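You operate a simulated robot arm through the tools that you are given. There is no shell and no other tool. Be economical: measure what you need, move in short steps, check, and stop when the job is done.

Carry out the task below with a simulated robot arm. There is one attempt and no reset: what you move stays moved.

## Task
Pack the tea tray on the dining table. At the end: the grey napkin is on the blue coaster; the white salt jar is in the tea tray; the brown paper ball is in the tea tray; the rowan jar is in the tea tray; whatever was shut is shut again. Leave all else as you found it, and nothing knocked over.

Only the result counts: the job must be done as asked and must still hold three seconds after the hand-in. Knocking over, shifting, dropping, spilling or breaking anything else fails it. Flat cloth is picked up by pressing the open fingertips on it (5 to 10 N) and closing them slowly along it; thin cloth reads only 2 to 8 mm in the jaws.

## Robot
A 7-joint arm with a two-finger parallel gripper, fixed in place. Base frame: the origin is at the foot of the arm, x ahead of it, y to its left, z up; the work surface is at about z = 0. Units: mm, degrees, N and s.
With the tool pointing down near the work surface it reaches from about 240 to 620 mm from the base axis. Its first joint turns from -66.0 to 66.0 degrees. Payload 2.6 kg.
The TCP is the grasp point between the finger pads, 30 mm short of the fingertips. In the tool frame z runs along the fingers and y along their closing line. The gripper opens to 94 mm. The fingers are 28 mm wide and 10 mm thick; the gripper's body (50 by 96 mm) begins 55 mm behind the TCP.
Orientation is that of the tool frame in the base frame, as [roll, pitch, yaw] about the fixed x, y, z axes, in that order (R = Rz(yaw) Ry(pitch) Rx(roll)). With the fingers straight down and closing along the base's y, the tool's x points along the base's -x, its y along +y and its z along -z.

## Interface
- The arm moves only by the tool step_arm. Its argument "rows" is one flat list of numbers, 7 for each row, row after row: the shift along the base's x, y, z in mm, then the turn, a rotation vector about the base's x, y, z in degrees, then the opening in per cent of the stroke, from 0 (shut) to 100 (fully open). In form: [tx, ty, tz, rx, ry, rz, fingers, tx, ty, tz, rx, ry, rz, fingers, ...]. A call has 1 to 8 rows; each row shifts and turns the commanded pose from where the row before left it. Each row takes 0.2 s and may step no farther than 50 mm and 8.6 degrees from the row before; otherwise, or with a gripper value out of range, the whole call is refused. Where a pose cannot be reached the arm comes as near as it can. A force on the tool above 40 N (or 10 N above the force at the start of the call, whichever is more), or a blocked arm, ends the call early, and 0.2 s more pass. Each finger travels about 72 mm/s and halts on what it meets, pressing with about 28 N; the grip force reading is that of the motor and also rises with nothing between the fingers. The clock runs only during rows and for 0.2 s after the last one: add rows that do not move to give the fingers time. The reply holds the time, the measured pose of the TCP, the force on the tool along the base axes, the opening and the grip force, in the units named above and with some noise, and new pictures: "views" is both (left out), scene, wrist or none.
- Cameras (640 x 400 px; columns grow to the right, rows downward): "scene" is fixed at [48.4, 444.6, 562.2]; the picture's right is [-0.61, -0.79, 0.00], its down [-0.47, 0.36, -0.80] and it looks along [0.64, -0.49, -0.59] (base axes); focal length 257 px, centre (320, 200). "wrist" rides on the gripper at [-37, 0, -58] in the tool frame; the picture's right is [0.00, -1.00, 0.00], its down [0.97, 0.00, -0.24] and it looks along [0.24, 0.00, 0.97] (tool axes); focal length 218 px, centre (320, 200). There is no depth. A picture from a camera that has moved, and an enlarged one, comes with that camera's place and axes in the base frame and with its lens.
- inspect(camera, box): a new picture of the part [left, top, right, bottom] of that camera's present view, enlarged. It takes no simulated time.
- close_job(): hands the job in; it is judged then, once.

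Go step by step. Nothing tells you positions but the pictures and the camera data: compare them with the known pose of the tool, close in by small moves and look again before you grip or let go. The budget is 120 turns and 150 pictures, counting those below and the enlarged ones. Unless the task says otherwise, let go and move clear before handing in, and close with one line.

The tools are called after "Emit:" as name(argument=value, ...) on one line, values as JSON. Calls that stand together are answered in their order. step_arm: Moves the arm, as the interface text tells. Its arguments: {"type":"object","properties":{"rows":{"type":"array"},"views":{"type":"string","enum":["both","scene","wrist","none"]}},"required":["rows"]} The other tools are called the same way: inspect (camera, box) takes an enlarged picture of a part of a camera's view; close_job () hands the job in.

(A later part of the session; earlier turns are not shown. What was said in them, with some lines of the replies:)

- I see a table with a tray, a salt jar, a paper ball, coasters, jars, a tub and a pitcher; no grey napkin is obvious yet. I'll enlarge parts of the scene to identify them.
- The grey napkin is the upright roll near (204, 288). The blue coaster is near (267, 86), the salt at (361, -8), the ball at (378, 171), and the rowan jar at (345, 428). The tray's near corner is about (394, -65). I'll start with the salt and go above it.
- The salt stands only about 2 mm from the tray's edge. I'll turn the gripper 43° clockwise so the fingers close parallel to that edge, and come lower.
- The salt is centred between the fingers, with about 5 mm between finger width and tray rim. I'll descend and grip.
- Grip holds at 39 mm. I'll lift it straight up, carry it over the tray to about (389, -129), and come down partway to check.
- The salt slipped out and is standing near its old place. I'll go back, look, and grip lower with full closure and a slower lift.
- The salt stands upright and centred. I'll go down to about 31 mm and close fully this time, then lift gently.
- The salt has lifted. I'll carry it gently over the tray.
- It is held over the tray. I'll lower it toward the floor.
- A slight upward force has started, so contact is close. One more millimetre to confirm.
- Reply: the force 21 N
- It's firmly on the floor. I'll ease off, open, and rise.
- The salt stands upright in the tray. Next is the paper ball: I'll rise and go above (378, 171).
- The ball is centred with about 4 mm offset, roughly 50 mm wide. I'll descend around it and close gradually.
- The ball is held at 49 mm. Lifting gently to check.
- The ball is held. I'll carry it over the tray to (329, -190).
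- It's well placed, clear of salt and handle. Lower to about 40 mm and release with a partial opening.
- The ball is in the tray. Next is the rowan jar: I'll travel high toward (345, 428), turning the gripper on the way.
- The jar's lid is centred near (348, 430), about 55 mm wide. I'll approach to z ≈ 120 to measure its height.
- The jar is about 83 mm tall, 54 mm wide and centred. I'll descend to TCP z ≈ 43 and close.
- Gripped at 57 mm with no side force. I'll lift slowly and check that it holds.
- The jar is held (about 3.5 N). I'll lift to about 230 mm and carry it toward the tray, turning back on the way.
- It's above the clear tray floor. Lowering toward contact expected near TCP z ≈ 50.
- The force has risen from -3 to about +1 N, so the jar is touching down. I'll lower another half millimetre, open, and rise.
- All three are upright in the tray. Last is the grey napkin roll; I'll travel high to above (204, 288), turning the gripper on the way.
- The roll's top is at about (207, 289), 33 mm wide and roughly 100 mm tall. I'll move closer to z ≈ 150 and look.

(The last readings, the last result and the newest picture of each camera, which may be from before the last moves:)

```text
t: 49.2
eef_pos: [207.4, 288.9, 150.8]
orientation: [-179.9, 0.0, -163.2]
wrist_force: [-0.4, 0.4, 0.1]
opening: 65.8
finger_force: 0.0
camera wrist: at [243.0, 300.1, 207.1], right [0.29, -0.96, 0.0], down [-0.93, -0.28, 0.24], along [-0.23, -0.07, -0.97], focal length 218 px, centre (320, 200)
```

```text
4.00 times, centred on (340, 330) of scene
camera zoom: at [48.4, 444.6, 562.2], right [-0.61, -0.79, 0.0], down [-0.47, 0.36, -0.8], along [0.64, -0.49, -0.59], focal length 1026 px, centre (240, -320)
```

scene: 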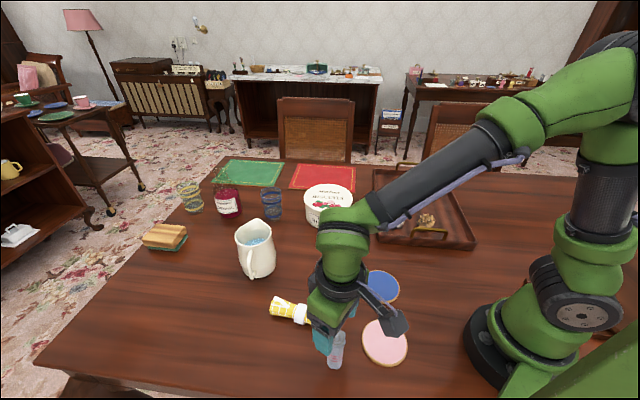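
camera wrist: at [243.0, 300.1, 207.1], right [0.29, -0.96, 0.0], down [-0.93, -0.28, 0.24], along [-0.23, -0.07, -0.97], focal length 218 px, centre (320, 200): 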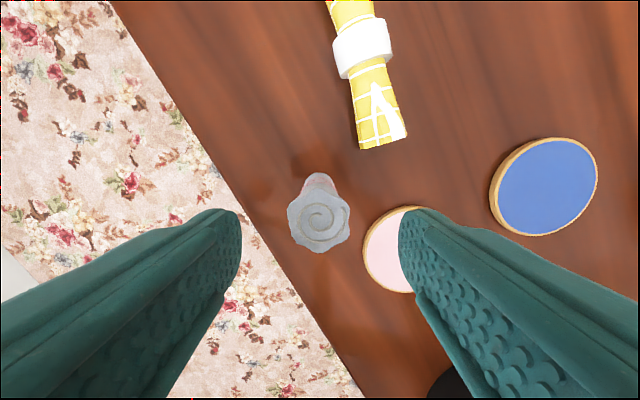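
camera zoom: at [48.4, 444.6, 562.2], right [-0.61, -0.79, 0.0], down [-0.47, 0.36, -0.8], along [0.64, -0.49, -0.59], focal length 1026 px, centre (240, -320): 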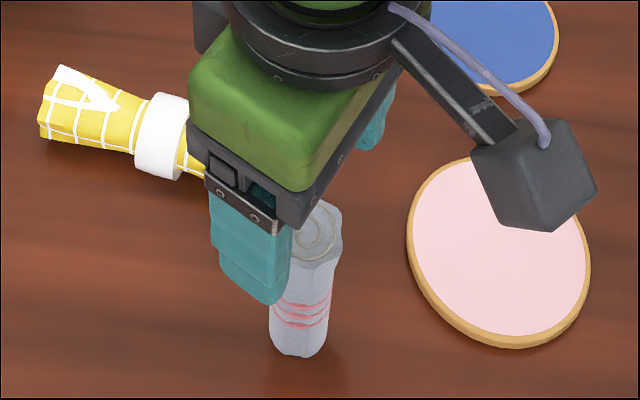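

The roll is well centred and about 92 mm tall. I'll descend to TCP z ≈ 56 and close gently.

Emit:
step_arm(rows=[-0.5, 0, -30, 0, 0, 0, 70, 0, 0, -30, 0, 0, 0, 70, 0, 0, -22, 0, 0, 0, 70, 0, 0, -12, 0, 0, 0, 70, 0, 0, 0, 0, 0, 0, 60, 0, 0, 0, 0, 0, 0, 45, 0, 0, 0, 0, 0, 0, 33, 0, 0, 0, 0, 0, 0, 27])

```text
t: 51.0
eef_pos: [206.3, 290.0, 56.2]
orientation: [-180.0, 0.0, -163.2]
wrist_force: [0.6, -0.4, -0.3]
opening: 32.6
finger_force: 28.5
camera wrist: at [242.6, 299.9, 112.7], right [0.29, -0.96, 0.0], down [-0.93, -0.28, 0.24], along [-0.23, -0.07, -0.97], focal length 218 px, centre (320, 200)
```

scene: 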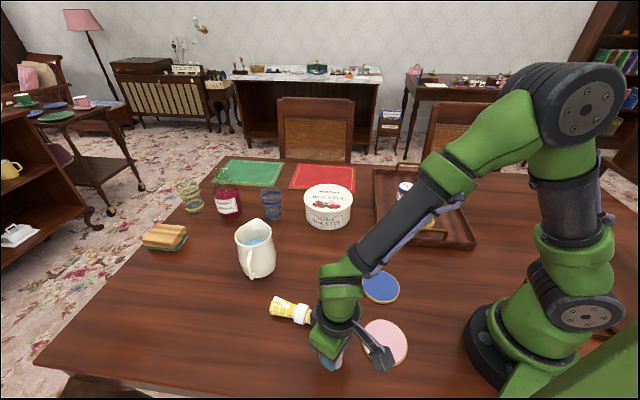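
wrist: 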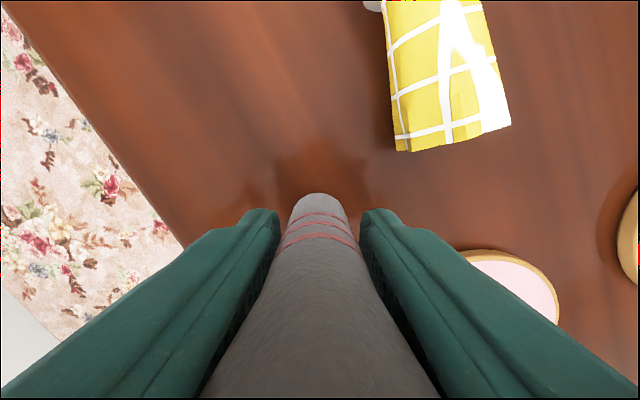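

The roll is held at 33 mm. Lifting gently, then carrying it toward the blue coaster.

Emit:
step_arm(rows=[0, 0, 2, 0, 0, 0, 0, 0, 0, 6, 0, 0, 0, 0, 0, 0, 12, 0, 0, 0, 0, 0, 0, 20, 0, 0, 0, 0, 0, 0, 25, 0, 0, 0, 0, 0, 0, 20, 0, 0, 0, 0, 0, 0, 10, 0, 0, 0, 0, 0, 0, 0, 0, 0, 0, 0], views="wrist")

Emit:
step_arm(rows=[5, -15, 0, 0, 0, -2, 0, 9, -30, 0, 0, 0, -4, 0, 11, -36, 0, 0, 0, -4, 0, 11, -38, 0, 0, 0, -4, 0, 10, -36, 0, 0, 0, -3, 0, 9, -29, 0, 0, 0, 0, 0, 5, -18, 0, 0, 0, 0, 0, 0, 0, 0, 0, 0, 0, 0])

```text
t: 52.8
eef_pos: [206.9, 288.9, 151.4]
orientation: [180.0, 0.0, -163.2]
wrist_force: [-0.2, -0.2, -1.1]
opening: 32.5
finger_force: 27.5
camera wrist: at [242.9, 299.8, 207.9], right [0.29, -0.96, 0.0], down [-0.93, -0.28, 0.24], along [-0.23, -0.07, -0.97], focal length 218 px, centre (320, 200)
```

wrist: 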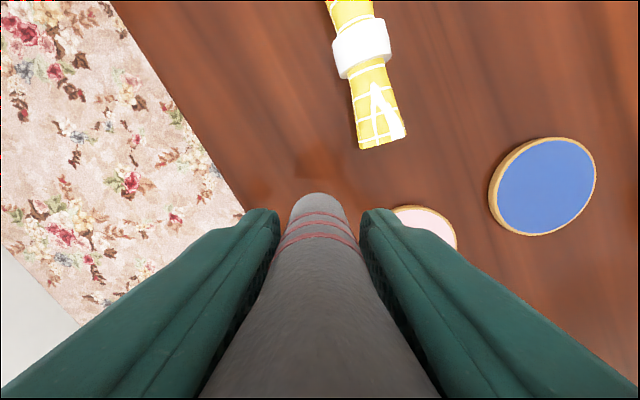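

```text
t: 54.6
eef_pos: [267.2, 87.2, 150.2]
orientation: [180.0, 0.0, 179.8]
wrist_force: [0.3, -1.2, -0.4]
opening: 32.6
finger_force: 27.8
camera wrist: at [304.5, 86.9, 207.7], right [0.0, -1.0, 0.0], down [-0.97, 0.0, 0.24], along [-0.24, 0.0, -0.97], focal length 218 px, centre (320, 200)
```

scene: 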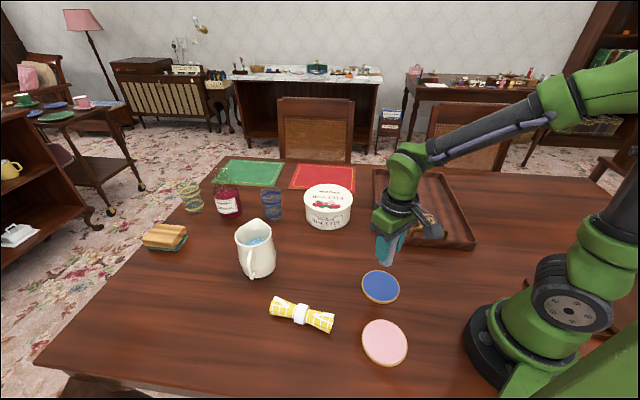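
wrist: 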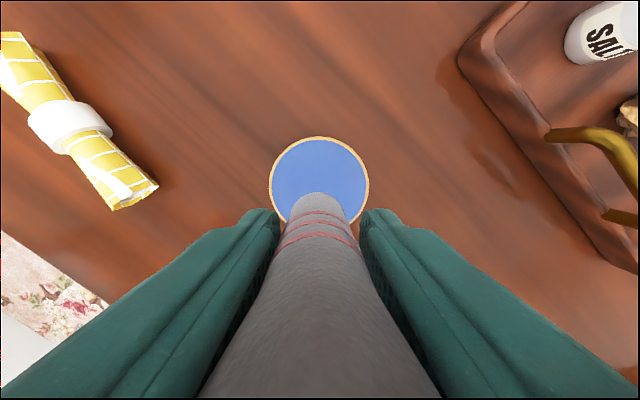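

The coaster centre is at about (271, 87). I'll shift 3.5 mm in x and lower toward contact near TCP z ≈ 62.

Emit:
step_arm(rows=[3.5, 0, -25, 0, 0, 0, 0, 0, 0, -25, 0, 0, 0, 0, 0, 0, -18, 0, 0, 0, 0, 0, 0, -10, 0, 0, 0, 0, 0, 0, -4, 0, 0, 0, 0, 0, 0, -2, 0, 0, 0, 0, 0, 0, 0, 0, 0, 0, 0])

Emit:
step_arm(rows=[0, 0, -1.2, 0, 0, 0, 0], views="none")

```text
t: 56.2
eef_pos: [270.5, 87.1, 66.8]
orientation: [179.9, 0.0, 179.8]
wrist_force: [-0.6, -0.4, -0.4]
opening: 32.4
finger_force: 27.4
camera wrist: at [307.9, 87.0, 123.7], right [0.0, -1.0, 0.0], down [-0.97, 0.0, 0.24], along [-0.24, 0.0, -0.97], focal length 218 px, centre (320, 200)
```

scene: 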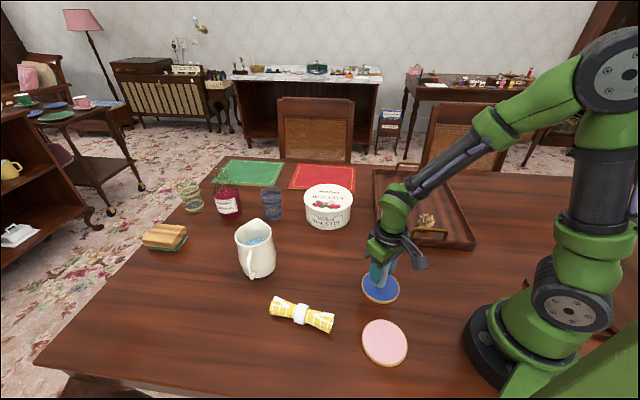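
wrist: 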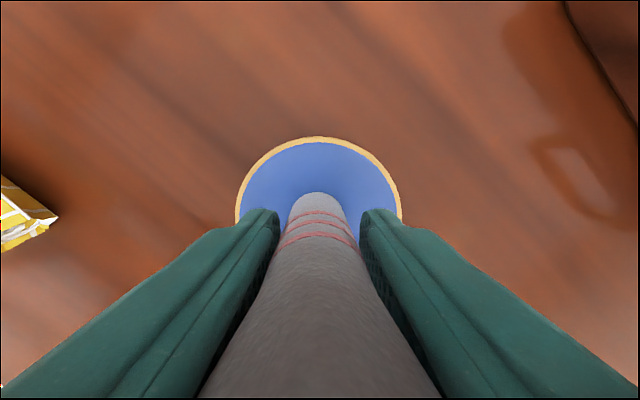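

```text
t: 56.6
eef_pos: [270.6, 88.0, 64.6]
orientation: [180.0, -0.1, 179.9]
wrist_force: [-0.1, 0.2, -1.1]
opening: 32.5
finger_force: 27.8
```

The roll is over the coaster without contact yet. Continuing in small steps.

Emit:
step_arm(rows=[0, 0, -1, 0, 0, 0, 0], views="none")

Emit:
step_arm(rows=[0, 0, -1, 0, 0, 0, 0], views="none")

```text
t: 57.0
eef_pos: [270.8, 87.9, 63.0]
orientation: [180.0, -0.1, 179.9]
wrist_force: [1.0, -1.1, -0.3]
opening: 32.4
finger_force: 27.9
```

```text
t: 57.4
eef_pos: [270.8, 87.2, 63.3]
orientation: [180.0, 0.1, 179.9]
wrist_force: [-2.3, -0.4, 14.2]
opening: 32.5
finger_force: 28.3
```

Contact at 14 N. I'll ease up slightly, open slowly, and rise straight up.

Emit:
step_arm(rows=[0, 0, 0.8, 0, 0, 0, 0, 0, 0, 0, 0, 0, 0, 36, 0, 0, 0, 0, 0, 0, 45, 0, 0, 0, 0, 0, 0, 55, 0, 0, 0, 0, 0, 0, 65, 0, 0, 20, 0, 0, 0, 65, 0, 0, 35, 0, 0, 0, 65, 0, 0, 45, 0, 0, 0, 65], views="none")

Emit:
step_arm(rows=[0, 0, 45, 0, 0, 0, 65, 0, 0, 45, 0, 0, 0, 65, 0, 0, 30, 0, 0, 0, 65, 0, 0, 0, 0, 0, 0, 65])

Emit:
inspect(camera="scene", box=[320, 160, 480, 310])

```text
t: 59.2
eef_pos: [268.6, 87.8, 165.3]
orientation: [-179.9, 0.0, 179.9]
wrist_force: [-0.7, -0.5, 0.4]
opening: 61.1
finger_force: 0.0
```

```text
t: 60.2
eef_pos: [270.8, 87.8, 285.4]
orientation: [179.9, 0.0, 179.9]
wrist_force: [0.0, -0.6, -0.2]
opening: 60.9
finger_force: 0.0
camera wrist: at [308.0, 86.8, 342.2], right [0.0, -1.0, 0.0], down [-0.97, 0.0, 0.24], along [-0.24, 0.0, -0.97], focal length 218 px, centre (320, 200)
```

scene: 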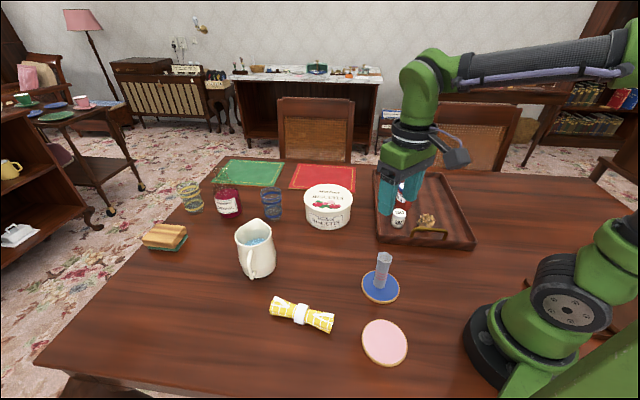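
wrist: 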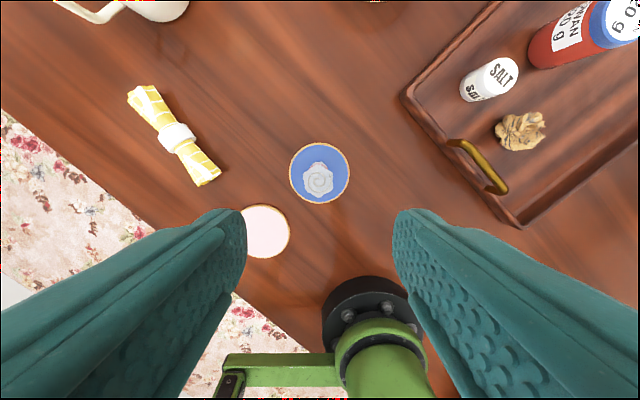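

```text
2.67 times, centred on (400, 235) of scene
camera zoom: at [48.4, 444.6, 562.2], right [-0.61, -0.79, 0.0], down [-0.47, 0.36, -0.8], along [0.64, -0.49, -0.59], focal length 684 px, centre (107, 107)
```

zoom: 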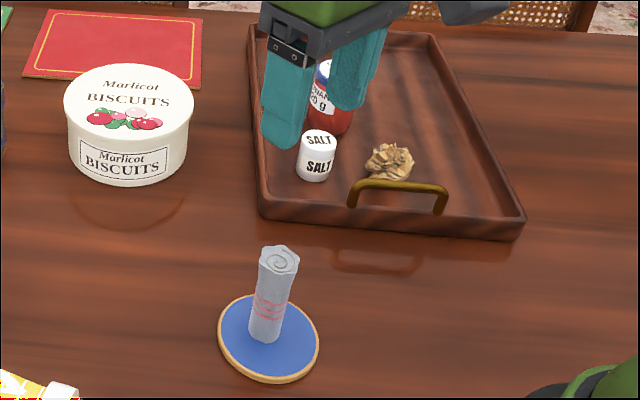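

The napkin stands on the blue coaster, and the salt, paper ball and rowan jar are in the tray. The hand is clear and nothing else has moved, so I'll hand in.

Emit:
close_job()

```text
The job is handed in.
```

The grey napkin is standing on the blue coaster, and the salt jar, paper ball and rowan jar are in the tea tray; nothing had to be opened, and in the last pictures nothing else had moved or fallen.
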